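You operate a simulated robot arm through the tools that you are given. There is no shell and no other tool. Be economical: measure what you need, move in short steps, check, and stop when the job is done.

Carry out the task below with a simulated two-armed robot. There is one attempt and no reset: what you move stays moved.

## Task
Put the gauge that the green ticket names in the grey Sold tray, and lock the drawer.
Fine: dial up.

The check looks at the end state, three seconds after you hand in, the way a careful person would. Anything else that was tipped, shoved, dropped, spilled or broken makes it a failure.

## Robot
Two 7-joint arms with fingered hands on one trunk, on a base that drives. Base frame: it is fixed to the floor where the robot stands at the start and does not move with it; the origin is under the middle of the robot, x ahead of it, y to its left, z up. Units: m, rad, N and s.
The left shoulder is at the start at [0.07, 0.162, 1.246], the right one opposite. With the tool pointing down near the work surface each hand reaches from about 0.1 to 0.74 m from the robot's upright axis, wherever it stands, measured 20 degrees to its own side. Places, roughly: done [0.7, 0, 0.9]; left light switch [-0.7, 1.8, 0.7]; left lock switch [-0.3, 1.3, 0.8]; middle light switch [-0.2, 1.1, 0.7]; right glass drawer [0.8, 0.2, 0.6]; right light switch [0.3, 0.4, 0.7]; right lock switch [0.7, -0.2, 0.8]. Payload 4 kg a hand.
The tool frame of a hand sits at the grasp point between the pads (the TCP): z along the fingers, y along the line on which they close. The tips reach 0.026 m beyond it. Largest opening 0.132 m; the body of the gripper starts 0.073 m behind the TCP. The gripper is a hand of 4 fingers: y runs from the thumb to the fingers, the wrist lies at [0, 0, -0.224] in the tool frame, and closing takes about 1.5 s.
Orientation is that of the tool frame in the base frame, as a unit quaternion [x, y, z, w]. With the fingers straight down and closing along the base's y, the tool's x points along the base's -x, its y along +y and its z along -z.

## Interface
- The arms move only by the tool move_arm. It takes "left_deltas", "right_deltas" or both (then of equal length, played together; a hand with none holds still); each is a list of rows, each an object (a shift or turn left out is 0, a gripper value left out holds the last) with "translation": the shift along the base's x, y, z in units of 30 mm (1.0 is 30 mm), a list of three; "rotation": the turn, a rotation vector about the base's x, y, z in units of 4 degrees (1.0 is 4 degrees), a list of three; "fingers": the opening, from 0 (shut) to 1 (fully open). In form: [{"translation": [x, y, z], "rotation": [wx, wy, wz], "fingers": fingers}, ...]. A call has 1 to 12 rows; each row shifts and turns the commanded pose from where the row before left it. A call with a number of a shift or a turn outside -1 to 1 is refused whole. A row lasts 0.2 s, in which the tool goes at most 0.05 m and 0.15 rad; a call with a longer step from one row to the next is refused whole, and so is a gripper value outside its range. A pose out of reach is approached as far as the arm can. The call stops where the force on the tool passes 60 N (or 10 N more than at its start, if that is more) or the arm is blocked; 0.2 s more then pass. Each finger travels about 0.045 m/s and halts on what it meets, pressing with about 29 N; the grip force reading is that of the motor and also rises with nothing between the fingers. The clock runs only during rows and for 0.2 s after the last one: add rows that do not move to give the fingers time. The reply holds the time, the measured pose of the TCP, the force on the tool along the base axes, the opening and the grip force, in the units named above and with some noise, with the torque about the TCP (base axes, N m) and any sound that the robot's microphone picked up.
- Cameras (640 x 400 px; columns grow to the right, rows downward): "scene" is now at [0.1163, -0.007, 1.4423]; the picture's right is [-0.07, -1.00, 0.00], its down [-0.79, 0.05, -0.61] and it looks along [0.60, -0.04, -0.80] (base axes); focal length 290 px, centre (320, 200). "left" rides on the left gripper at [-0.073, 0.006, -0.094] in its tool frame; the picture's right is [-0.08, -1.00, 0.00], its down [0.78, -0.06, -0.62] and it looks along [0.62, -0.05, 0.79] (tool axes); focal length 230 px, centre (320, 200). "right" rides on the right gripper at [0.073, 0.006, -0.094] in its tool frame; the picture's right is [-0.08, 1.00, 0.00], its down [-0.78, -0.06, -0.62] and it looks along [-0.61, -0.05, 0.79] (tool axes); focal length 230 px, centre (320, 200). There is no depth. A picture from a camera that has moved, and an enlarged one, comes with that camera's place and axes in the base frame and with its lens. The place of the scene camera against the robot may be out by one fixed shift of up to 0.018 m in any direction.
- capture(camera): a new picture of that camera. It takes no simulated time.
- raise_lower(by): slides the trunk up (or, below 0, down) by that many m; the arms and the scene camera ride with it, the base frame stays. It gives what a move gives, with no picture.
- steer(legs): drives the robot by 1 to 6 legs, each [ahead, left, turn to the left] in m, m and rad, along the robot's own axes; the way and the turn of a leg run together, so that a leg with both is an arc; at most 1.5 m and 3.142 rad a leg. The arms and the cameras ride along, it lands a little off, and it stops where it bumps. It gives what a move gives.
- preshape(shape, hand): the hand has 4 fingers and takes this shape, open, in about a second: jaw (thumb against the fingers, like two jaws); tri (thumb and two fingers); tip (a fingertip pinch); poke (one finger out to press); point (the index stretched); flat (the hand flat); cup (the hand cupped); fist (a fist). The gripper value then closes the fingers along that shape, each until it touches; the sizes above hold for jaw. It gives what a move gives, with no picture.
- pan_tilt(pan, tilt): turns the head with the scene camera to pan (to the left, within 1.501 rad either way) and tilt (down, from -0.506 to 1.204), counted from straight ahead of the robot. It gives what a move gives.
- enlarge(camera, box): a new picture of the part [left, top, right, bottom] of that camera's present view, enlarged. It takes no simulated time.
- close_job(): hands the job in; it is judged then, once.

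Go step by step. Nothing tells you exact positions but the pictures and the camera data: compare them with the known pose of the tool, close in by small moves and look again before you grip or let go. The budget is 120 turns and 88 pictures, counting those below and the enlarged ones. Unless the task says otherwise, let go and move clear before handing in, and close with one line.

The tools are called as a command line: name --argument value ..., lists and objects as JSON in quotes. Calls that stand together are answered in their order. move_arm: Moves the arms, as the interface text tells. Its arguments: {"type":"object","properties":{"left_deltas":{"type":"array"},"right_deltas":{"type":"array"}},"required":[]} The other tools are called the same way: raise_lower (by) slides the trunk up or down; preshape (shape, hand) gives the hand a shape; steer (legs) drives the base; pan_tilt (pan, tilt) turns the head that bears the scene camera; capture (camera) takes a picture; enlarge (camera, box) takes an enlarged picture of a part of a camera's view; close_job () hands the job in.

At the start:

```text
clock: 0.0
left_eef_pos: [0.6314, 0.222, 1.0944]
left_orientation: [0.0, 1.0, 0.0, 0.0]
left_force: [-0.1, 0.3, 0.5]
left_torque: [0.03, -0.02, 0.05]
left_grip_width: 0.1318
left_grip_force: 0.0
left_shape: jaw
right_eef_pos: [0.4873, -0.2747, 1.1531]
right_orientation: [0.0, 1.0, 0.001, 0.0]
right_force: [0.3, 0.4, -0.4]
right_torque: [-0.01, -0.03, 0.0]
right_grip_width: 0.1316
right_grip_force: 0.0
right_shape: jaw
trunk travel left (down, up): [-0.725, 0.215]
robot x, y, heading: [-0.0007, 0.0001, -0.003]
head pan, tilt: [-0.065, 0.92]
```

scene: 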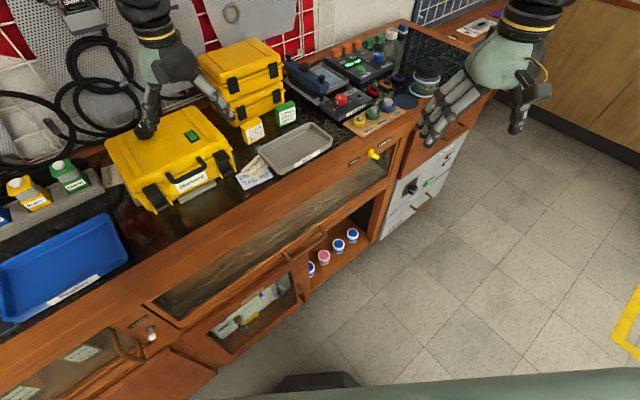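
right: 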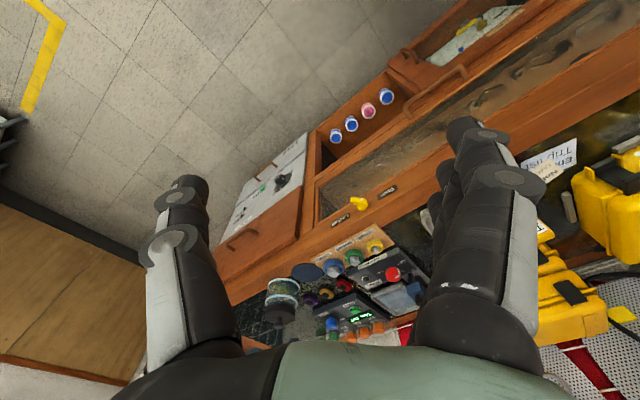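
left: 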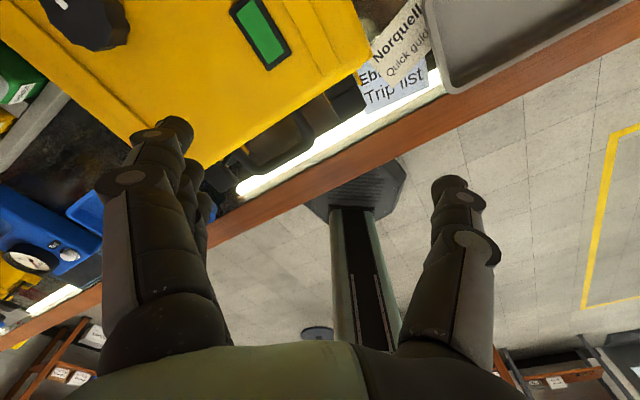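

I see a bench running diagonally in front of me with yellow cases, a grey tray, papers and a glass drawer with a yellow knob or key. I'll look around first to find the ticket, the gauges and the lock.

enlarge --camera "scene" --box '[200, 30, 440, 180]'

enlarge --camera "scene" --box '[100, 180, 400, 370]'

pan_tilt --pan 0.8 --tilt 0.7

capture --camera "scene"

```text
2.67 times, centred on (320, 105) of scene
camera zoom: at [0.1163, -0.007, 1.4423], right [-0.07, -1.0, 0.0], down [-0.79, 0.05, -0.61], along [0.6, -0.04, -0.8], focal length 774 px, centre (320, 453)
```

zoom: 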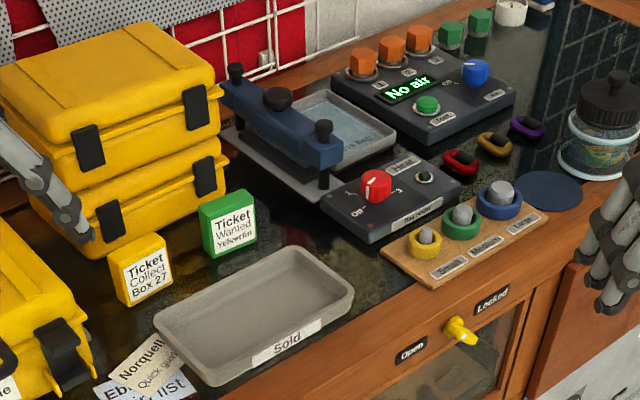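

```text
2.11 times, centred on (250, 275) of scene
camera zoom: at [0.1163, -0.007, 1.4423], right [-0.07, -1.0, 0.0], down [-0.79, 0.05, -0.61], along [0.6, -0.04, -0.8], focal length 611 px, centre (467, 42)
```

zoom: 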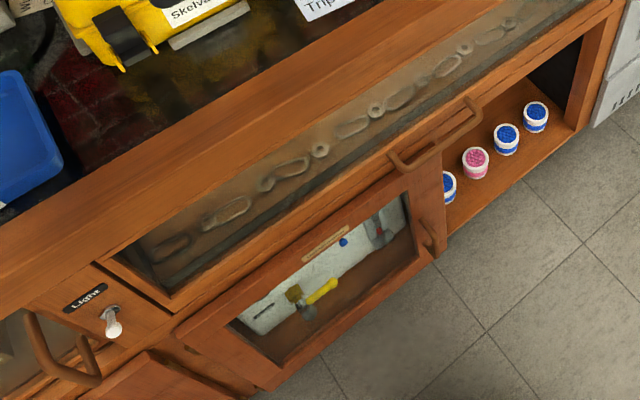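

```text
clock: 1.2
left_eef_pos: [0.6315, 0.2241, 1.0935]
left_orientation: [0.0, 1.0, 0.001, 0.0]
left_force: [1.3, 0.5, -0.1]
left_torque: [0.0, -0.01, 0.03]
left_grip_width: 0.1318
left_grip_force: 0.0
left_shape: jaw
right_eef_pos: [0.4863, -0.2762, 1.154]
right_orientation: [0.0, 1.0, 0.001, 0.001]
right_force: [0.1, 0.2, -0.1]
right_torque: [-0.01, 0.0, 0.04]
right_grip_width: 0.1314
right_grip_force: 0.1
right_shape: jaw
trunk travel left (down, up): [-0.725, 0.215]
robot x, y, heading: [0.0043, -0.0009, 0.001]
head pan, tilt: [0.799, 0.7]
```

```text
82 pictures are left
camera scene: at [0.1013, 0.0587, 1.4599], right [0.72, -0.7, 0.0], down [-0.45, -0.46, -0.76], along [0.53, 0.55, -0.64], focal length 290 px, centre (320, 200)
```

scene: 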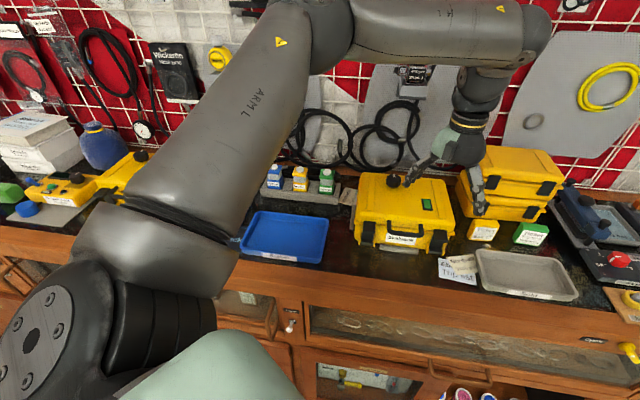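

The green ticket says "Wanted Yellow…", so I need a sharper view of it, and I also need to find the gauges.

enlarge --camera "scene" --box '[440, 210, 600, 310]'

enlarge --camera "scene" --box '[230, 150, 450, 288]'

enlarge --camera "scene" --box '[0, 20, 180, 220]'

```text
4.00 times, centred on (520, 260) of scene
camera zoom: at [0.1013, 0.0587, 1.4599], right [0.72, -0.7, 0.0], down [-0.45, -0.46, -0.76], along [0.53, 0.55, -0.64], focal length 1160 px, centre (-480, -40)
```

zoom: 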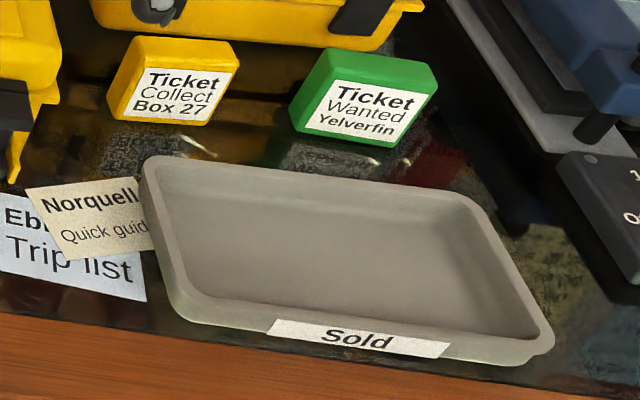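

```text
2.90 times, centred on (340, 219) of scene
camera zoom: at [0.1013, 0.0587, 1.4599], right [0.72, -0.7, 0.0], down [-0.45, -0.46, -0.76], along [0.53, 0.55, -0.64], focal length 841 px, centre (262, 145)
```

zoom: 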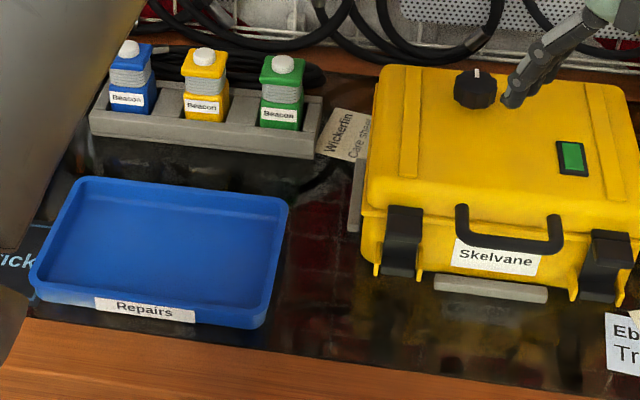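

```text
2.00 times, centred on (90, 120) of scene
camera zoom: at [0.1013, 0.0587, 1.4599], right [0.72, -0.7, 0.0], down [-0.45, -0.46, -0.76], along [0.53, 0.55, -0.64], focal length 580 px, centre (780, 360)
```

zoom: 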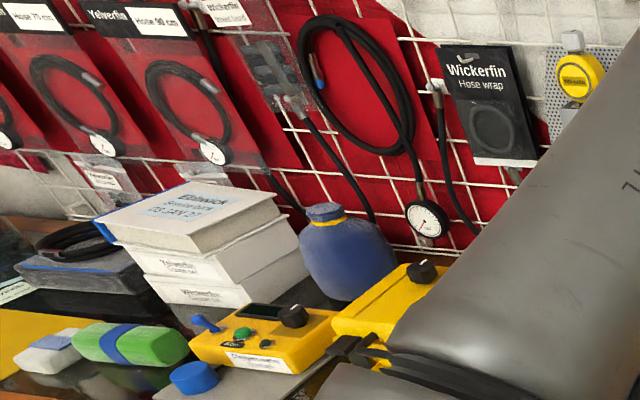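

The green ticket names "Yelverfin". Next I'll scan further left and check the lock switches for the gauges.

pan_tilt --pan 1.5 --tilt 0.5

capture --camera "scene"

capture --camera "left"

enlarge --camera "left" --box '[0, 180, 140, 400]'

```text
clock: 2.2
left_eef_pos: [0.6323, 0.2228, 1.0945]
left_orientation: [0.0, 1.0, 0.001, -0.001]
left_force: [0.0, -0.2, 0.5]
left_torque: [-0.02, -0.01, -0.01]
left_grip_width: 0.132
left_grip_force: 0.1
left_shape: jaw
right_eef_pos: [0.4862, -0.2743, 1.1544]
right_orientation: [0.0, 1.0, -0.001, 0.0]
right_force: [0.6, 0.8, 0.5]
right_torque: [0.02, -0.01, 0.0]
right_grip_width: 0.1316
right_grip_force: 0.1
right_shape: jaw
trunk travel left (down, up): [-0.725, 0.215]
robot x, y, heading: [0.0027, -0.0024, -0.002]
head pan, tilt: [1.499, 0.499]
```

```text
78 pictures are left
camera scene: at [0.0487, 0.0886, 1.4776], right [1.0, -0.07, 0.0], down [-0.03, -0.48, -0.88], along [0.06, 0.88, -0.48], focal length 290 px, centre (320, 200)
```

scene: 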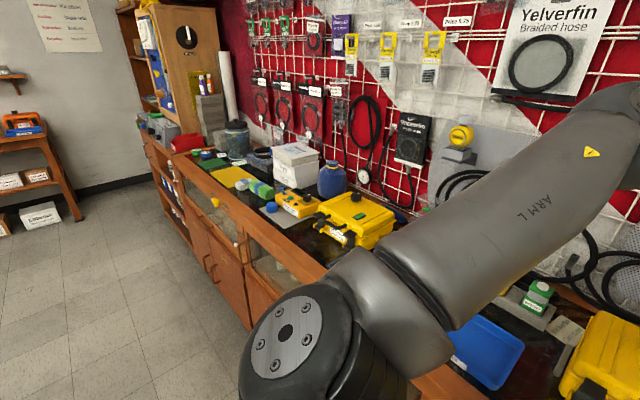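

```text
77 pictures are left
camera left: at [0.7045, 0.2289, 1.1881], right [0.08, -1.0, 0.0], down [-0.78, -0.06, 0.62], along [-0.62, -0.05, -0.79], focal length 230 px, centre (320, 200)
```

left: 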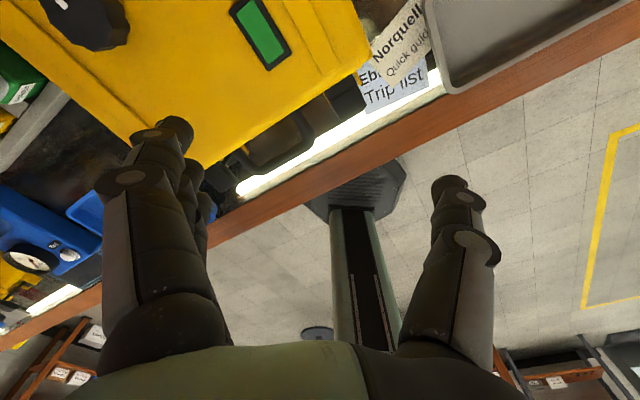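

```text
1.82 times, centred on (70, 290) of left
camera zoom: at [0.7045, 0.2289, 1.1881], right [0.08, -1.0, 0.0], down [-0.78, -0.06, 0.62], along [-0.62, -0.05, -0.79], focal length 418 px, centre (774, 36)
```

zoom: 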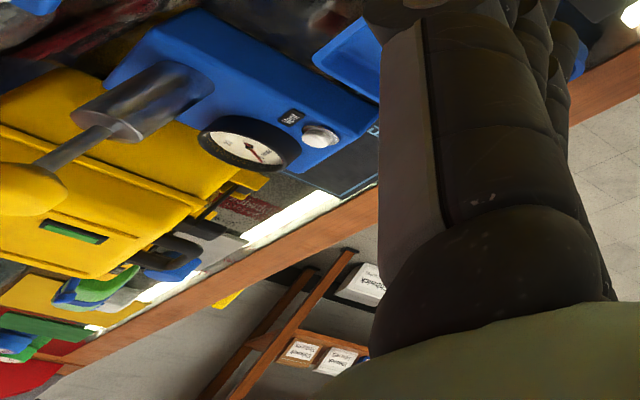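

There's a blue device with a dial hidden behind my left arm. I'll raise the trunk, back away and turn square to the bench to see everything.

raise_lower --by 0.15

steer --legs '[[-0.6, 0, 0], [0, 0, 0.62]]'

pan_tilt --pan 0.9 --tilt 0.5

capture --camera "scene"

```text
clock: 4.0
left_eef_pos: [0.6314, 0.2224, 1.2436]
left_orientation: [0.0, 1.0, 0.001, 0.0]
left_force: [-0.5, -0.2, 0.1]
left_torque: [0.02, 0.0, 0.01]
left_grip_width: 0.1317
left_grip_force: 0.0
left_shape: jaw
right_eef_pos: [0.4864, -0.2737, 1.304]
right_orientation: [0.0, 1.0, -0.001, -0.001]
right_force: [-0.6, -0.3, -0.4]
right_torque: [-0.01, 0.0, -0.02]
right_grip_width: 0.1318
right_grip_force: 0.0
right_shape: jaw
trunk travel left (down, up): [-0.875, 0.065]
robot x, y, heading: [0.0025, -0.0002, 0.0]
head pan, tilt: [1.499, 0.499]
```

```text
clock: 9.1
left_eef_pos: [-0.2142, 0.5499, 1.2448]
left_orientation: [-0.307, 0.952, 0.0, -0.001]
left_force: [-0.3, 0.6, -0.1]
left_torque: [0.0, -0.02, 0.02]
left_grip_width: 0.1318
left_grip_force: 0.0
left_shape: jaw
right_eef_pos: [-0.0425, 0.0592, 1.3039]
right_orientation: [-0.307, 0.952, 0.001, -0.001]
right_force: [0.1, 0.8, 0.6]
right_torque: [0.02, 0.03, 0.01]
right_grip_width: 0.1319
right_grip_force: 0.1
right_shape: jaw
trunk travel left (down, up): [-0.875, 0.065]
robot x, y, heading: [-0.5968, 0.0012, 0.622]
head pan, tilt: [1.499, 0.499]
```

```text
clock: 10.1
left_eef_pos: [-0.2156, 0.5501, 1.2438]
left_orientation: [-0.306, 0.952, 0.0, 0.0]
left_force: [-0.2, -0.9, 0.4]
left_torque: [0.02, 0.0, 0.02]
left_grip_width: 0.1318
left_grip_force: 0.1
left_shape: jaw
right_eef_pos: [-0.0429, 0.0591, 1.3039]
right_orientation: [-0.307, 0.952, 0.001, -0.001]
right_force: [-0.5, 0.5, 1.0]
right_torque: [-0.03, 0.01, 0.0]
right_grip_width: 0.1317
right_grip_force: 0.0
right_shape: jaw
trunk travel left (down, up): [-0.875, 0.065]
robot x, y, heading: [-0.5991, 0.003, 0.622]
head pan, tilt: [0.901, 0.499]
```

```text
75 pictures are left
camera scene: at [-0.5614, 0.118, 1.6277], right [1.0, -0.05, 0.0], down [-0.02, -0.48, -0.88], along [0.04, 0.88, -0.48], focal length 290 px, centre (320, 200)
```

scene: 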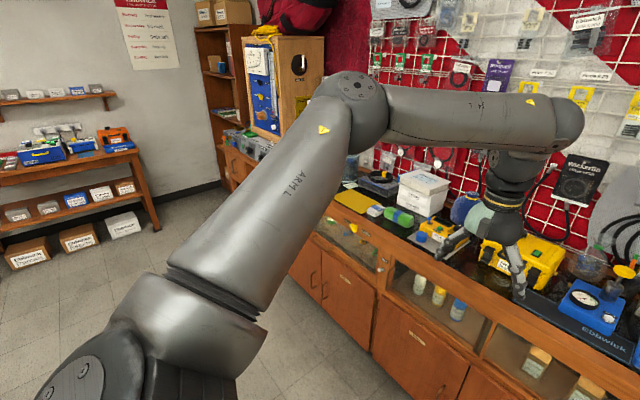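

The arm blocks part of the view, so I'll pan toward the bench centre and zoom in.

enlarge --camera "scene" --box '[340, 0, 640, 190]'

enlarge --camera "scene" --box '[310, 160, 640, 366]'

pan_tilt --pan -0.1 --tilt 0.55

capture --camera "scene"

```text
2.11 times, centred on (490, 95) of scene
camera zoom: at [-0.5614, 0.118, 1.6277], right [1.0, -0.05, 0.0], down [-0.02, -0.48, -0.88], along [0.04, 0.88, -0.48], focal length 611 px, centre (-38, 421)
```

zoom: 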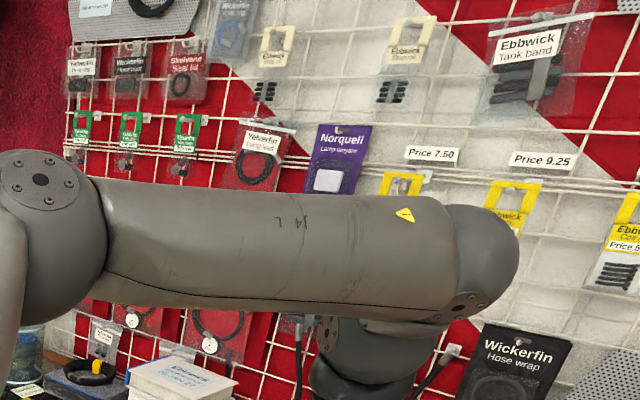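

```text
1.94 times, centred on (475, 263) of scene
camera zoom: at [-0.5614, 0.118, 1.6277], right [1.0, -0.05, 0.0], down [-0.02, -0.48, -0.88], along [0.04, 0.88, -0.48], focal length 562 px, centre (19, 78)
```

zoom: 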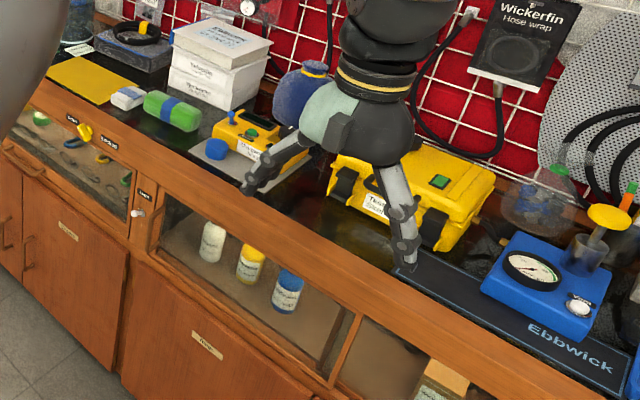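

```text
clock: 11.3
left_eef_pos: [-0.2155, 0.5501, 1.2438]
left_orientation: [-0.307, 0.952, 0.001, 0.001]
left_force: [-0.4, -0.1, 0.1]
left_torque: [-0.03, 0.01, -0.03]
left_grip_width: 0.1316
left_grip_force: 0.0
left_shape: jaw
right_eef_pos: [-0.0433, 0.0597, 1.3049]
right_orientation: [-0.307, 0.952, 0.0, 0.0]
right_force: [-0.8, -0.7, -0.3]
right_torque: [-0.01, 0.02, 0.03]
right_grip_width: 0.1319
right_grip_force: 0.1
right_shape: jaw
trunk travel left (down, up): [-0.875, 0.065]
robot x, y, heading: [-0.5977, -0.0001, 0.623]
head pan, tilt: [-0.099, 0.55]
```

```text
72 pictures are left
camera scene: at [-0.4878, 0.0721, 1.6231], right [0.5, -0.87, 0.0], down [-0.45, -0.26, -0.85], along [0.74, 0.43, -0.52], focal length 290 px, centre (320, 200)
```

scene: 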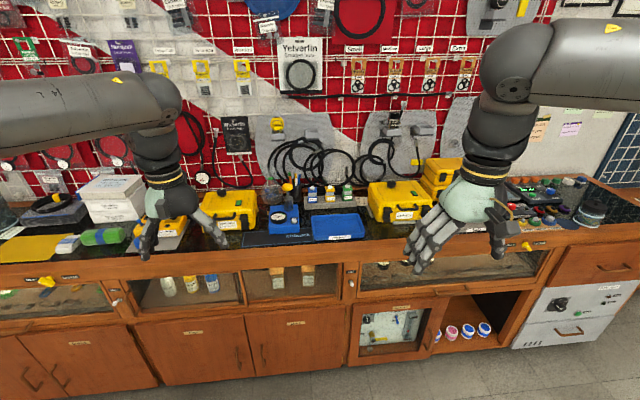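

There are two glass drawers with yellow lock switches, one on the left and one on the right. I'll zoom in on both.

enlarge --camera "scene" --box '[0, 220, 160, 320]'

enlarge --camera "scene" --box '[340, 210, 580, 360]'

enlarge --camera "scene" --box '[0, 20, 260, 220]'

```text
4.00 times, centred on (80, 270) of scene
camera zoom: at [-0.4878, 0.0721, 1.6231], right [0.5, -0.87, 0.0], down [-0.45, -0.26, -0.85], along [0.74, 0.43, -0.52], focal length 1160 px, centre (1280, -80)
```

zoom: 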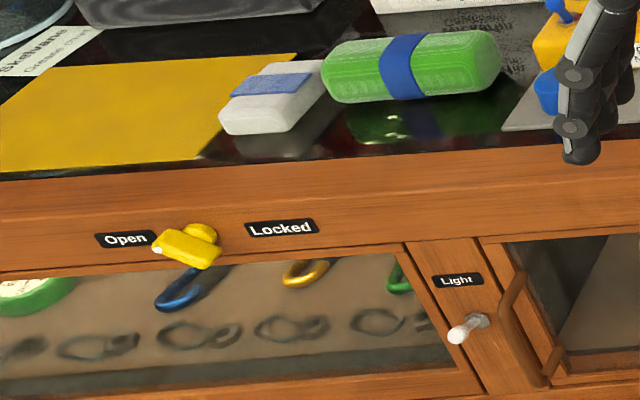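

```text
2.67 times, centred on (460, 285) of scene
camera zoom: at [-0.4878, 0.0721, 1.6231], right [0.5, -0.87, 0.0], down [-0.45, -0.26, -0.85], along [0.74, 0.43, -0.52], focal length 774 px, centre (-53, -27)
```

zoom: 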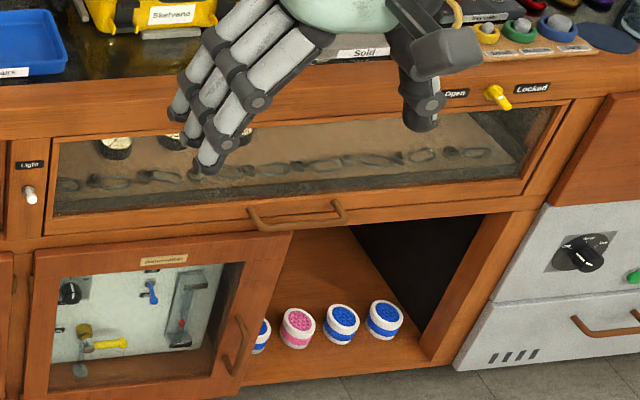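

```text
2.00 times, centred on (130, 120) of scene
camera zoom: at [-0.4878, 0.0721, 1.6231], right [0.5, -0.87, 0.0], down [-0.45, -0.26, -0.85], along [0.74, 0.43, -0.52], focal length 580 px, centre (700, 360)
```

zoom: 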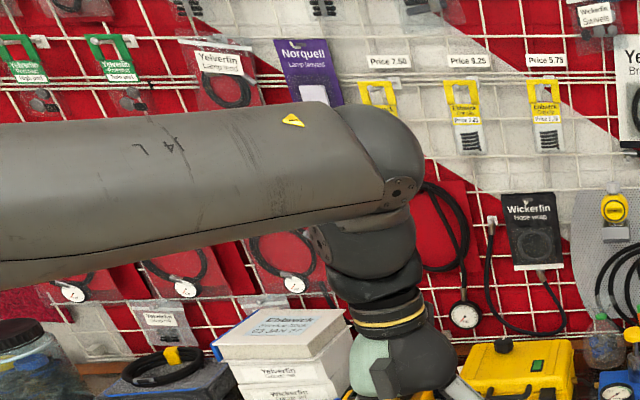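

The right drawer holds round dial gauges, and the Sold tray is right above it. I'll drive so that drawer is in front of me, standing about 0.7 m off the bench.

steer --legs '[[0, -0.64, 0], [0.2, 0, -0.034]]'

pan_tilt --pan 0.0 --tilt 0.75

capture --camera "scene"

```text
clock: 16.1
left_eef_pos: [0.3373, 0.1289, 1.2473]
left_orientation: [-0.291, 0.957, 0.0, 0.002]
left_force: [-0.5, 0.5, 0.1]
left_torque: [0.02, -0.02, 0.03]
left_grip_width: 0.132
left_grip_force: 0.1
left_shape: jaw
right_eef_pos: [0.4919, -0.3668, 1.3066]
right_orientation: [-0.291, 0.957, 0.001, 0.003]
right_force: [0.5, -0.1, -0.4]
right_torque: [0.01, -0.02, 0.0]
right_grip_width: 0.1319
right_grip_force: 0.0
right_shape: jaw
trunk travel left (down, up): [-0.875, 0.065]
robot x, y, heading: [-0.0612, -0.4049, 0.59]
head pan, tilt: [-0.099, 0.55]
```

```text
clock: 16.9
left_eef_pos: [0.3388, 0.1302, 1.2453]
left_orientation: [-0.29, 0.957, 0.0, 0.0]
left_force: [0.3, 0.0, -0.3]
left_torque: [0.04, 0.0, -0.01]
left_grip_width: 0.1321
left_grip_force: 0.1
left_shape: jaw
right_eef_pos: [0.4958, -0.3639, 1.3044]
right_orientation: [-0.291, 0.957, 0.0, 0.002]
right_force: [-0.2, -0.4, 0.5]
right_torque: [0.0, 0.02, 0.01]
right_grip_width: 0.1316
right_grip_force: 0.0
right_shape: jaw
trunk travel left (down, up): [-0.875, 0.065]
robot x, y, heading: [-0.0615, -0.4087, 0.587]
head pan, tilt: [0.0, 0.75]
```

```text
68 pictures are left
camera scene: at [0.0414, -0.3346, 1.6058], right [0.56, -0.83, 0.0], down [-0.57, -0.38, -0.73], along [0.61, 0.41, -0.68], focal length 290 px, centre (320, 200)
```

scene: 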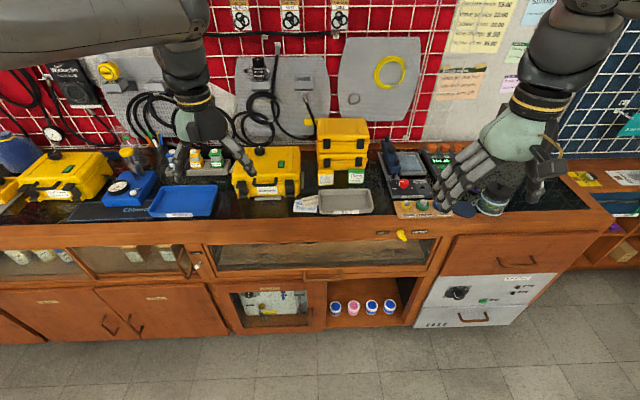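

Everything is in view. Lowering the trunk will give me a flatter look through the drawer glass and at the lock.

raise_lower --by -0.35

enlarge --camera "scene" --box '[190, 180, 480, 361]'

enlarge --camera "scene" --box '[350, 180, 480, 261]'

```text
clock: 20.3
left_eef_pos: [0.34, 0.1302, 0.8944]
left_orientation: [-0.291, 0.957, 0.0, 0.0]
left_force: [0.6, 0.1, 0.6]
left_torque: [-0.02, -0.01, -0.01]
left_grip_width: 0.1318
left_grip_force: 0.2
left_shape: jaw
right_eef_pos: [0.4963, -0.3647, 0.9545]
right_orientation: [-0.291, 0.957, 0.0, -0.001]
right_force: [0.3, 0.1, 1.0]
right_torque: [-0.02, -0.01, -0.03]
right_grip_width: 0.1317
right_grip_force: 0.1
right_shape: jaw
trunk travel left (down, up): [-0.525, 0.415]
robot x, y, heading: [-0.0625, -0.4039, 0.59]
head pan, tilt: [0.0, 0.75]
```

```text
2.21 times, centred on (335, 270) of scene
camera zoom: at [0.0418, -0.3345, 1.2557], right [0.56, -0.83, 0.0], down [-0.57, -0.38, -0.73], along [0.61, 0.41, -0.68], focal length 640 px, centre (287, 44)
```

zoom: 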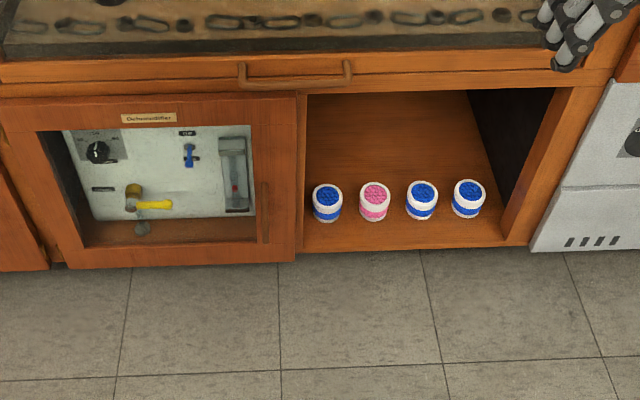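

```text
4.92 times, centred on (415, 220) of scene
camera zoom: at [0.0418, -0.3345, 1.2557], right [0.56, -0.83, 0.0], down [-0.57, -0.38, -0.73], along [0.61, 0.41, -0.68], focal length 1428 px, centre (-148, 99)
```

zoom: 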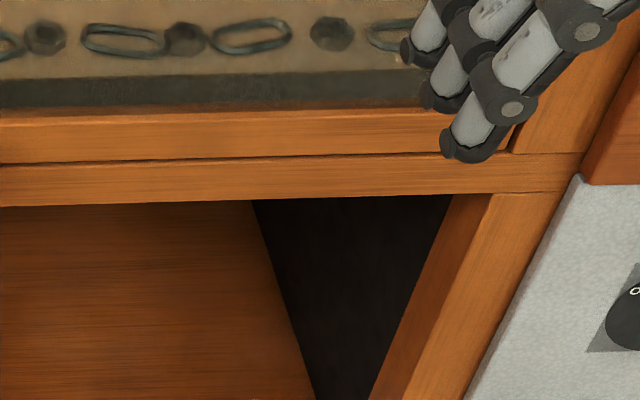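

The hands hide the drawer, so I'll pull both back and tilt the head up.

move_arm --left_deltas '[{"translation": [-0.88, -0.18, 0]}, {"translation": [-0.88, -0.18, 0]}, {"translation": [-0.88, -0.18, 0]}, {"translation": [-0.88, -0.18, 0]}, {"translation": [-0.88, -0.18, 0]}, {"translation": [-0.88, -0.18, 0]}]' --right_deltas '[{"translation": [-0.5, -0.74, 0]}, {"translation": [-0.5, -0.74, 0]}, {"translation": [-0.5, -0.74, 0]}, {"translation": [-0.5, -0.74, 0]}, {"translation": [-0.5, -0.74, 0]}, {"translation": [-0.5, -0.74, 0]}]'

pan_tilt --pan 0.1 --tilt 0.55

capture --camera "scene"

```text
clock: 21.7
left_eef_pos: [0.1802, 0.0987, 0.8953]
left_orientation: [-0.29, 0.957, 0.0, 0.0]
left_force: [-0.1, -0.8, 1.0]
left_torque: [0.04, -0.02, 0.01]
left_grip_width: 0.1317
left_grip_force: 0.1
left_shape: jaw
right_eef_pos: [0.407, -0.4826, 0.9476]
right_orientation: [-0.291, 0.957, 0.0, 0.001]
right_force: [-0.6, -0.2, -0.1]
right_torque: [0.01, 0.0, -0.02]
right_grip_width: 0.1318
right_grip_force: 0.0
right_shape: jaw
right hand out of reach, approached as far as the arm can: row 6
trunk travel left (down, up): [-0.525, 0.415]
robot x, y, heading: [-0.0609, -0.4065, 0.59]
head pan, tilt: [0.0, 0.75]
```

```text
clock: 22.4
left_eef_pos: [0.1817, 0.0982, 0.8946]
left_orientation: [-0.291, 0.957, 0.001, 0.0]
left_force: [-0.1, -0.6, -0.5]
left_torque: [0.0, 0.0, 0.0]
left_grip_width: 0.1317
left_grip_force: 0.1
left_shape: jaw
right_eef_pos: [0.4077, -0.4822, 0.9462]
right_orientation: [-0.29, 0.957, 0.0, -0.001]
right_force: [-0.5, 0.2, 0.2]
right_torque: [0.01, 0.0, 0.0]
right_grip_width: 0.1318
right_grip_force: 0.0
right_shape: jaw
trunk travel left (down, up): [-0.525, 0.415]
robot x, y, heading: [-0.0608, -0.4051, 0.594]
head pan, tilt: [0.099, 0.55]
```

```text
65 pictures are left
camera scene: at [0.0423, -0.3235, 1.273], right [0.64, -0.77, 0.0], down [-0.4, -0.33, -0.85], along [0.66, 0.54, -0.52], focal length 290 px, centre (320, 200)
```

scene: 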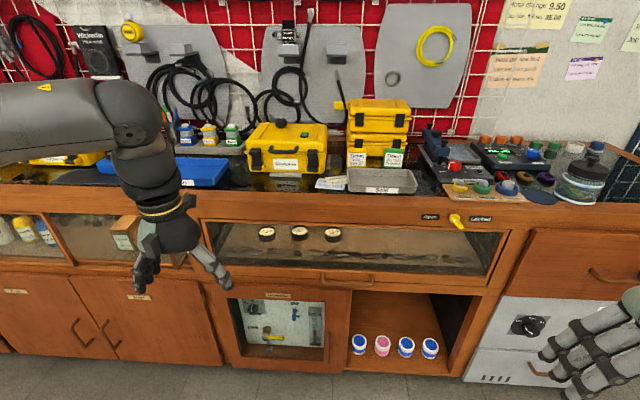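

enlarge --camera "scene" --box '[230, 215, 370, 302]'

enlarge --camera "scene" --box '[400, 190, 520, 265]'

```text
4.57 times, centred on (300, 258) of scene
camera zoom: at [0.0423, -0.3235, 1.273], right [0.64, -0.77, 0.0], down [-0.4, -0.33, -0.85], along [0.66, 0.54, -0.52], focal length 1326 px, centre (411, -67)
```

zoom: 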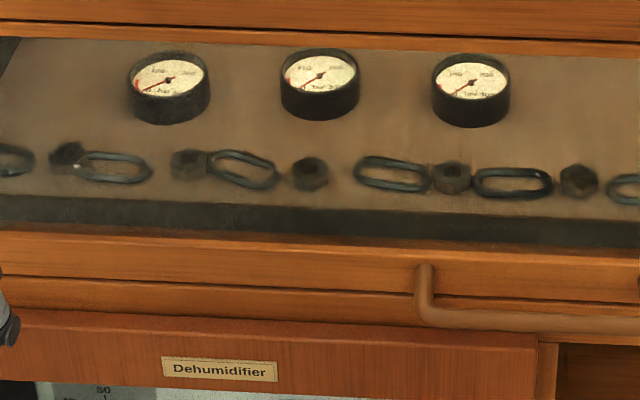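

```text
5.33 times, centred on (460, 228) of scene
camera zoom: at [0.0423, -0.3235, 1.273], right [0.64, -0.77, 0.0], down [-0.4, -0.33, -0.85], along [0.66, 0.54, -0.52], focal length 1547 px, centre (-427, 53)
```

zoom: 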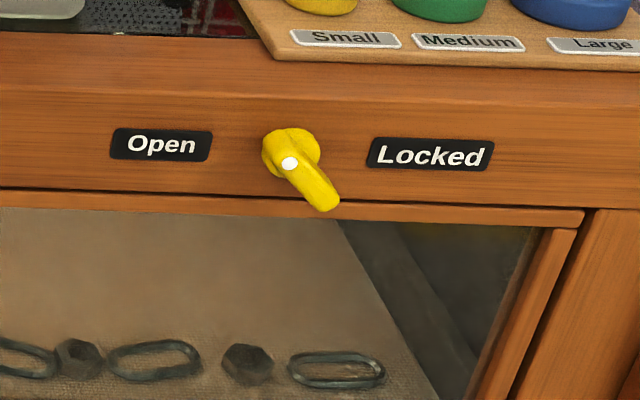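

Three dial gauges sit in the right drawer at its left end. The lever's state is ambiguous, so I'll look from the hand camera.

capture --camera "right"

capture --camera "left"

```text
62 pictures are left
camera right: at [0.3441, -0.5172, 1.0395], right [-0.49, 0.87, 0.0], down [0.69, 0.39, 0.62], along [0.54, 0.3, -0.79], focal length 230 px, centre (320, 200)
```

right: 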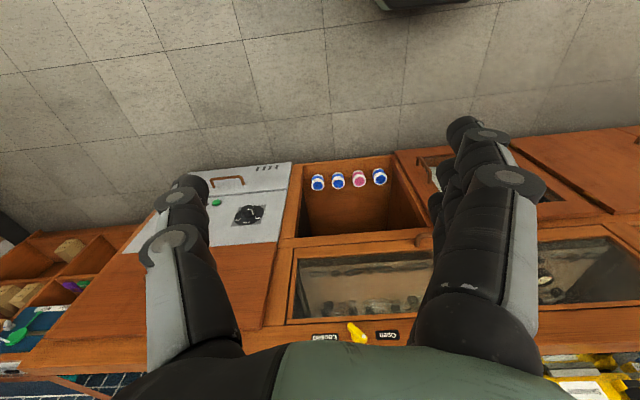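

```text
61 pictures are left
camera left: at [0.2392, 0.144, 0.9885], right [0.62, -0.79, 0.0], down [-0.62, -0.49, 0.62], along [-0.48, -0.38, -0.79], focal length 230 px, centre (320, 200)
```

left: 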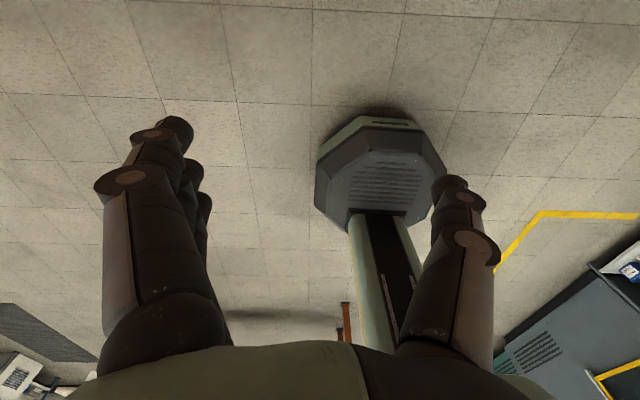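

enlarge --camera "right" --box '[290, 290, 430, 377]'

```text
4.57 times, centred on (360, 334) of right
camera zoom: at [0.3441, -0.5172, 1.0395], right [-0.49, 0.87, 0.0], down [0.69, 0.39, 0.62], along [0.54, 0.3, -0.79], focal length 1052 px, centre (137, -410)
```

zoom: 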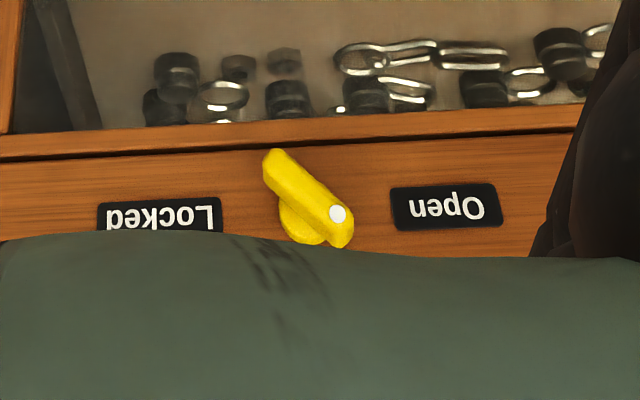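

The knob's white dot points toward "Open", so the drawer is unlocked now. Next I'll bring the right hand to a horizontal pose with the jaws vertical, ready to pinch the drawer handle at about (0.586, 0.008, 0.595).

move_arm --right_deltas '[{"translation": [0.022, 0.467, -0.278], "rotation": [1, -0.2, -0.72]}, {"translation": [0.022, 0.467, -0.278], "rotation": [1, -0.2, -0.72]}, {"translation": [0.022, 0.467, -0.278], "rotation": [1, -0.2, -0.72]}, {"translation": [0.022, 0.467, -0.278], "rotation": [1, -0.2, -0.72]}, {"translation": [0.022, 0.467, -0.278], "rotation": [1, -0.2, -0.72]}, {"translation": [0.022, 0.467, -0.278], "rotation": [1, -0.2, -0.72]}, {"translation": [0.022, 0.467, -0.278], "rotation": [1, -0.2, -0.72]}, {"translation": [0.022, 0.467, -0.278], "rotation": [1, -0.2, -0.72]}, {"translation": [0.022, 0.467, -0.278], "rotation": [1, -0.2, -0.72]}, {"translation": [0.022, 0.467, -0.278], "rotation": [1, -0.2, -0.72]}, {"translation": [0.022, 0.467, -0.278], "rotation": [1, -0.2, -0.72]}, {"translation": [0.022, 0.467, -0.278], "rotation": [1, -0.2, -0.72]}]'

move_arm --right_deltas '[{"translation": [0.022, 0.467, -0.278], "rotation": [1, -0.2, -0.72]}, {"translation": [0.022, 0.467, -0.278], "rotation": [1, -0.2, -0.72]}, {"translation": [0.022, 0.467, -0.278], "rotation": [1, -0.2, -0.72]}, {"translation": [0.022, 0.467, -0.278], "rotation": [1, -0.2, -0.72]}, {"translation": [0.022, 0.467, -0.278], "rotation": [1, -0.2, -0.72]}, {"translation": [0.022, 0.467, -0.278], "rotation": [1, -0.2, -0.72]}, {"translation": [0.022, 0.467, -0.278], "rotation": [1, -0.2, -0.72]}, {"translation": [0.022, 0.467, -0.278], "rotation": [1, -0.2, -0.72]}, {"translation": [0.022, 0.467, -0.278], "rotation": [1, -0.2, -0.72]}, {"translation": [0.022, 0.467, -0.278], "rotation": [1, -0.2, -0.72]}, {"translation": [0.022, 0.467, -0.278], "rotation": [1, -0.2, -0.72]}, {"translation": [0.022, 0.467, -0.278], "rotation": [1, -0.2, -0.72]}]'

capture --camera "scene"

capture --camera "right"

```text
clock: 25.0
left_eef_pos: [0.1834, 0.0996, 0.8952]
left_orientation: [-0.291, 0.957, -0.001, 0.0]
left_force: [-0.4, -0.3, 0.7]
left_torque: [-0.01, -0.04, 0.0]
left_grip_width: 0.1317
left_grip_force: 0.0
left_shape: jaw
right_eef_pos: [0.4432, -0.2883, 0.8892]
right_orientation: [-0.002, 0.924, 0.338, 0.179]
right_force: [-0.1, -0.8, -0.3]
right_torque: [-0.01, -0.01, -0.02]
right_grip_width: 0.1321
right_grip_force: 0.1
right_shape: jaw
right hand out of reach, approached as far as the arm can: row 6, 7, 8, 9, 10, 11, 12
trunk travel left (down, up): [-0.525, 0.415]
robot x, y, heading: [-0.0642, -0.4054, 0.585]
head pan, tilt: [0.099, 0.55]
```

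```text
clock: 27.6
left_eef_pos: [0.1818, 0.0991, 0.895]
left_orientation: [-0.29, 0.957, -0.001, 0.001]
left_force: [0.3, -0.3, -0.2]
left_torque: [-0.03, -0.04, 0.02]
left_grip_width: 0.1319
left_grip_force: 0.1
left_shape: jaw
right_eef_pos: [0.4502, -0.1188, 0.802]
right_orientation: [0.31, 0.651, 0.61, 0.329]
right_force: [0.6, 0.4, 0.7]
right_torque: [0.01, -0.02, -0.04]
right_grip_width: 0.1315
right_grip_force: 0.2
right_shape: jaw
right hand out of reach, approached as far as the arm can: row 1, 6, 7
trunk travel left (down, up): [-0.525, 0.415]
robot x, y, heading: [-0.0619, -0.4069, 0.587]
head pan, tilt: [0.099, 0.55]
```

```text
59 pictures are left
camera scene: at [0.0418, -0.3227, 1.2731], right [0.64, -0.77, 0.0], down [-0.4, -0.33, -0.85], along [0.66, 0.54, -0.52], focal length 290 px, centre (320, 200)
```

scene: 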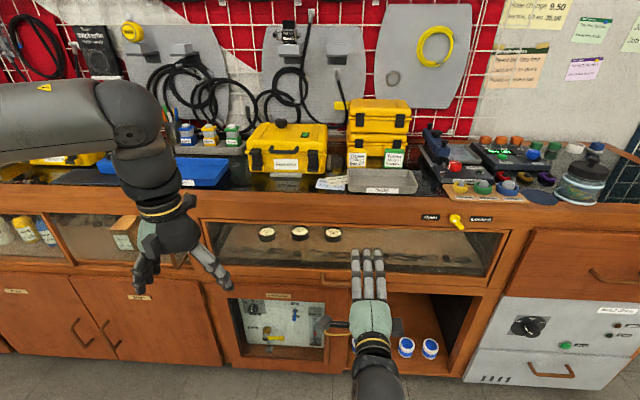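

```text
58 pictures are left
camera right: at [0.3304, -0.1139, 0.8063], right [0.05, 0.0, 1.0], down [-0.03, -1.0, 0.0], along [1.0, -0.03, -0.05], focal length 230 px, centre (320, 200)
```

right: 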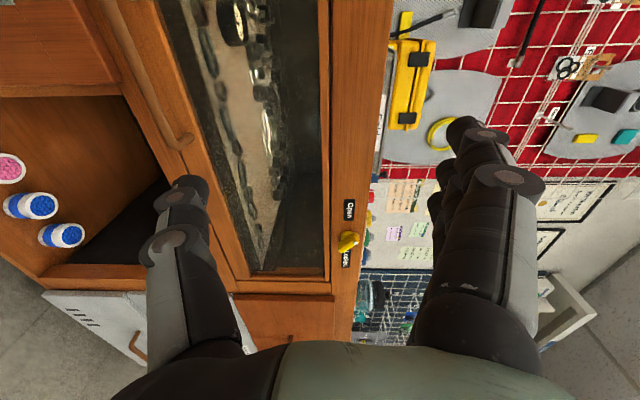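

The right hand is now horizontal with the jaws vertical. I'll lower it to handle height while staying clear of the front.

move_arm --right_deltas '[{"translation": [-0.07, 0.1, -0.85]}, {"translation": [-0.07, 0.1, -0.85]}, {"translation": [-0.07, 0.1, -0.85]}, {"translation": [-0.07, 0.1, -0.85]}, {"translation": [-0.07, 0.1, -0.85]}, {"translation": [-0.07, 0.1, -0.85]}, {"translation": [-0.07, 0.1, -0.85]}, {"translation": [-0.07, 0.1, -0.85]}]'

capture --camera "right"

capture --camera "scene"

```text
clock: 29.4
left_eef_pos: [0.1823, 0.0984, 0.8941]
left_orientation: [-0.291, 0.957, 0.0, 0.0]
left_force: [0.3, -0.1, -0.1]
left_torque: [0.0, -0.02, -0.01]
left_grip_width: 0.1322
left_grip_force: 0.1
left_shape: jaw
right_eef_pos: [0.4324, -0.0957, 0.598]
right_orientation: [0.309, 0.651, 0.611, 0.328]
right_force: [-0.4, -0.7, -0.1]
right_torque: [0.02, 0.03, 0.01]
right_grip_width: 0.1319
right_grip_force: 0.0
right_shape: jaw
trunk travel left (down, up): [-0.525, 0.415]
robot x, y, heading: [-0.0626, -0.4062, 0.591]
head pan, tilt: [0.099, 0.55]
```

```text
57 pictures are left
camera right: at [0.3132, -0.0906, 0.6021], right [0.05, 0.0, 1.0], down [-0.03, -1.0, 0.0], along [1.0, -0.03, -0.05], focal length 230 px, centre (320, 200)
```

right: 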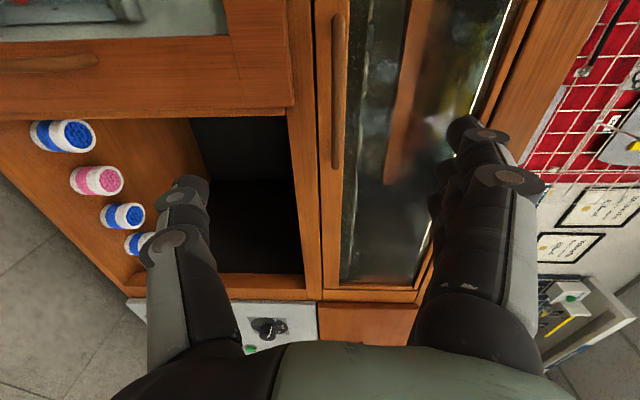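

```text
56 pictures are left
camera scene: at [0.0422, -0.323, 1.2731], right [0.64, -0.77, 0.0], down [-0.4, -0.33, -0.85], along [0.66, 0.54, -0.52], focal length 290 px, centre (320, 200)
```

scene: 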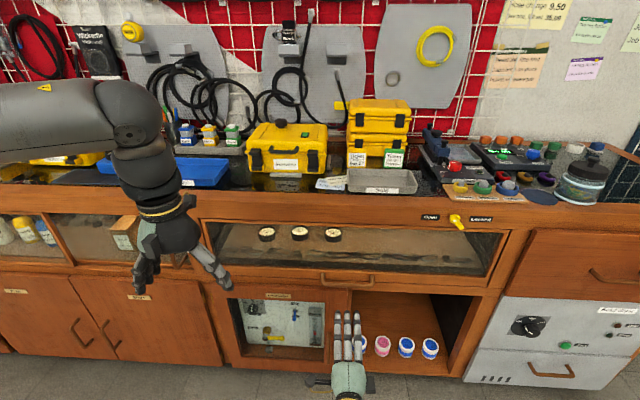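

The handle bar sits at z≈0.609 and is about 0.17 long, centred with the hand. I'm advancing to it along the bench normal.

move_arm --right_deltas '[{"translation": [0.76, 0.51, 0.06]}, {"translation": [0.76, 0.51, 0.06]}, {"translation": [0.76, 0.51, 0.06]}, {"translation": [0.76, 0.51, 0.06]}, {"translation": [0.76, 0.51, 0.06]}, {"translation": [0.76, 0.51, 0.06], "fingers": 0.6}, {"fingers": 0.6}]'

capture --camera "right"

```text
clock: 31.2
left_eef_pos: [0.1819, 0.0981, 0.8941]
left_orientation: [-0.29, 0.957, 0.0, 0.0]
left_force: [1.1, -0.6, -0.4]
left_torque: [0.0, 0.03, 0.0]
left_grip_width: 0.1318
left_grip_force: 0.0
left_shape: jaw
right_eef_pos: [0.6009, -0.0434, 0.5934]
right_orientation: [0.296, 0.658, 0.592, 0.358]
right_force: [0.1, -0.8, -0.5]
right_torque: [-0.01, 0.0, 0.0]
right_grip_width: 0.0799
right_grip_force: 0.0
right_shape: jaw
trunk travel left (down, up): [-0.525, 0.415]
robot x, y, heading: [-0.0624, -0.4041, 0.595]
head pan, tilt: [0.099, 0.55]
stopped in row 7 (right hand): the arm was blocked; the commanded pose is now the measured one
```

```text
55 pictures are left
camera right: at [0.4831, -0.035, 0.5924], right [0.01, 0.06, 1.0], down [-0.06, -1.0, 0.06], along [1.0, -0.06, -0.01], focal length 230 px, centre (320, 200)
```

right: 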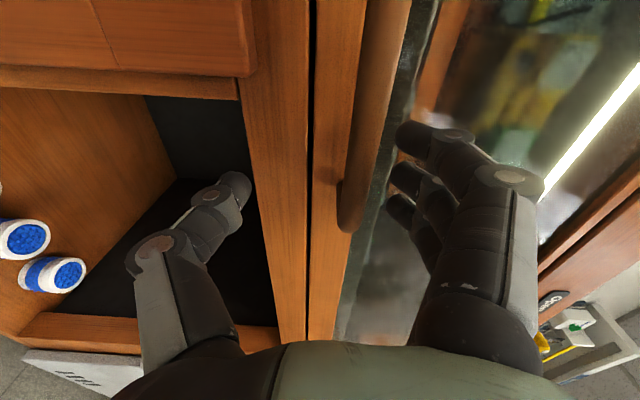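

The arm was blocked slightly low and to the right, but the handle bar is still between the jaws. I'll nudge up and left to centre on it.

move_arm --right_deltas '[{"translation": [-0.3, 0.45, 0.35]}, {"translation": [-0.3, 0.45, 0.35]}]'

capture --camera "right"

capture --camera "scene"

```text
clock: 32.0
left_eef_pos: [0.1818, 0.0974, 0.8944]
left_orientation: [-0.29, 0.957, 0.001, 0.0]
left_force: [0.1, 0.5, 0.3]
left_torque: [0.0, -0.04, 0.01]
left_grip_width: 0.132
left_grip_force: 0.1
left_shape: jaw
right_eef_pos: [0.6077, -0.0454, 0.6047]
right_orientation: [0.285, 0.663, 0.578, 0.381]
right_force: [0.8, -0.2, -0.6]
right_torque: [0.02, -0.02, 0.01]
right_grip_width: 0.0796
right_grip_force: 0.2
right_shape: jaw
trunk travel left (down, up): [-0.525, 0.415]
robot x, y, heading: [-0.0535, -0.4078, 0.591]
head pan, tilt: [0.099, 0.55]
stopped in row 2 (right hand): the arm was blocked; the commanded pose is now the measured one
```

```text
54 pictures are left
camera right: at [0.4899, -0.0348, 0.6001], right [-0.02, 0.11, 0.99], down [-0.08, -0.99, 0.1], along [1.0, -0.08, 0.03], focal length 230 px, centre (320, 200)
```

right: 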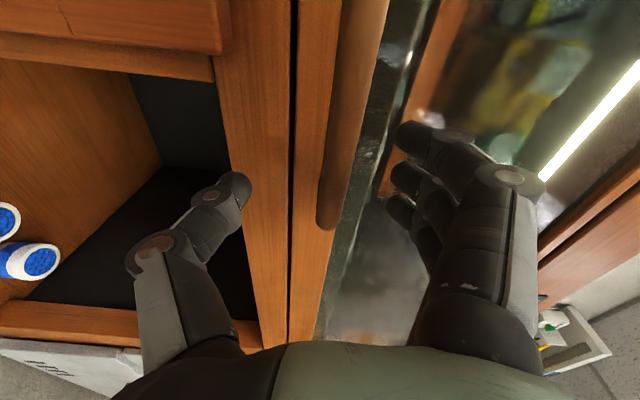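

```text
53 pictures are left
camera scene: at [0.0423, -0.3234, 1.2731], right [0.64, -0.77, 0.0], down [-0.4, -0.33, -0.85], along [0.66, 0.54, -0.52], focal length 290 px, centre (320, 200)
```

scene: 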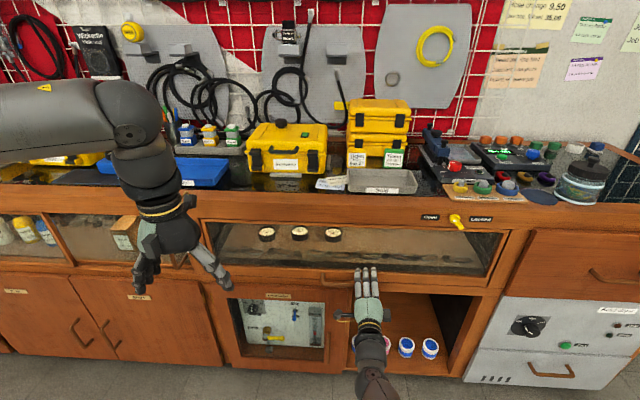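

The bar is now vertically centred in the jaws. I'll close on it and pull the drawer by backing the base up.

move_arm --right_deltas '[{"fingers": 0}, {"fingers": 0}, {"fingers": 0}, {"fingers": 0}, {"fingers": 0}, {"fingers": 0}, {"fingers": 0}]'

capture --camera "right"

```text
clock: 33.6
left_eef_pos: [0.1814, 0.0981, 0.894]
left_orientation: [-0.29, 0.957, 0.001, 0.0]
left_force: [-0.1, 0.1, -0.6]
left_torque: [-0.01, 0.03, -0.01]
left_grip_width: 0.132
left_grip_force: 0.0
left_shape: jaw
right_eef_pos: [0.6081, -0.0442, 0.6064]
right_orientation: [0.284, 0.662, 0.579, 0.382]
right_force: [2.9, 1.6, 10.2]
right_torque: [0.13, 0.0, -0.06]
right_grip_width: 0.0
right_grip_force: 28.6
right_shape: jaw
trunk travel left (down, up): [-0.525, 0.415]
robot x, y, heading: [-0.0586, -0.4073, 0.591]
head pan, tilt: [0.099, 0.55]
```

```text
52 pictures are left
camera right: at [0.4892, -0.0342, 0.6021], right [-0.02, 0.1, 0.99], down [-0.08, -0.99, 0.1], along [1.0, -0.08, 0.03], focal length 230 px, centre (320, 200)
```

right: 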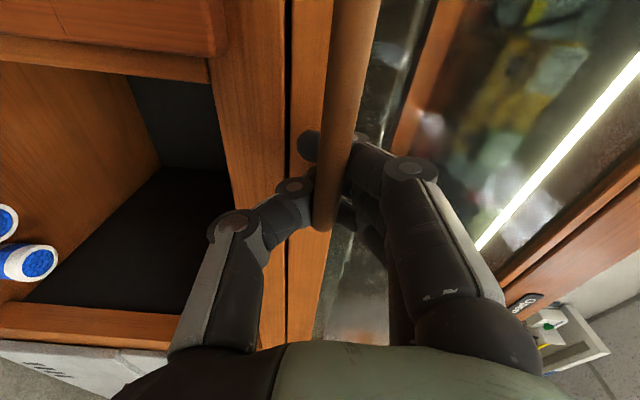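

The fingers wrap the bar. Now I'll back up gently.

steer --legs '[[-0.12, 0, 0]]'

capture --camera "scene"

```text
clock: 34.8
left_eef_pos: [0.0821, 0.0291, 0.8957]
left_orientation: [-0.29, 0.957, 0.0, 0.001]
left_force: [-0.3, 0.1, 0.4]
left_torque: [0.03, -0.01, -0.01]
left_grip_width: 0.132
left_grip_force: 0.1
left_shape: jaw
right_eef_pos: [0.5092, -0.1147, 0.6066]
right_orientation: [0.287, 0.661, 0.577, 0.383]
right_force: [9.7, -12.5, 9.9]
right_torque: [0.23, -0.05, -0.16]
right_grip_width: 0.0
right_grip_force: 29.3
right_shape: jaw
trunk travel left (down, up): [-0.525, 0.415]
robot x, y, heading: [-0.1634, -0.4749, 0.589]
head pan, tilt: [0.099, 0.55]
```

```text
51 pictures are left
camera scene: at [-0.059, -0.393, 1.2735], right [0.64, -0.77, 0.0], down [-0.4, -0.33, -0.85], along [0.66, 0.54, -0.52], focal length 290 px, centre (320, 200)
```

scene: 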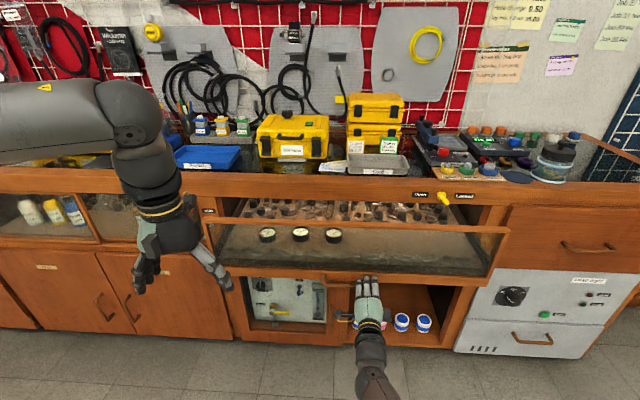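

The drawer opens smoothly. I'll pull a bit more.

steer --legs '[[-0.1, 0, 0]]'

capture --camera "scene"

```text
clock: 36.0
left_eef_pos: [0.0, -0.0268, 0.8948]
left_orientation: [-0.289, 0.957, 0.001, 0.001]
left_force: [-0.6, 0.0, 0.4]
left_torque: [-0.02, 0.0, 0.01]
left_grip_width: 0.1318
left_grip_force: 0.0
left_shape: jaw
right_eef_pos: [0.4287, -0.1726, 0.6065]
right_orientation: [0.288, 0.66, 0.577, 0.385]
right_force: [11.5, -13.4, 10.4]
right_torque: [0.22, -0.09, -0.21]
right_grip_width: 0.0001
right_grip_force: 29.0
right_shape: jaw
trunk travel left (down, up): [-0.525, 0.415]
robot x, y, heading: [-0.2431, -0.5282, 0.585]
head pan, tilt: [0.099, 0.55]
```

```text
50 pictures are left
camera scene: at [-0.1411, -0.4485, 1.2734], right [0.63, -0.77, 0.0], down [-0.4, -0.33, -0.85], along [0.66, 0.54, -0.52], focal length 290 px, centre (320, 200)
```

scene: 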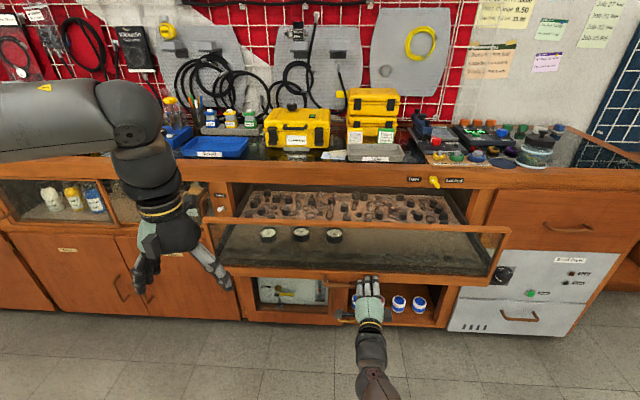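

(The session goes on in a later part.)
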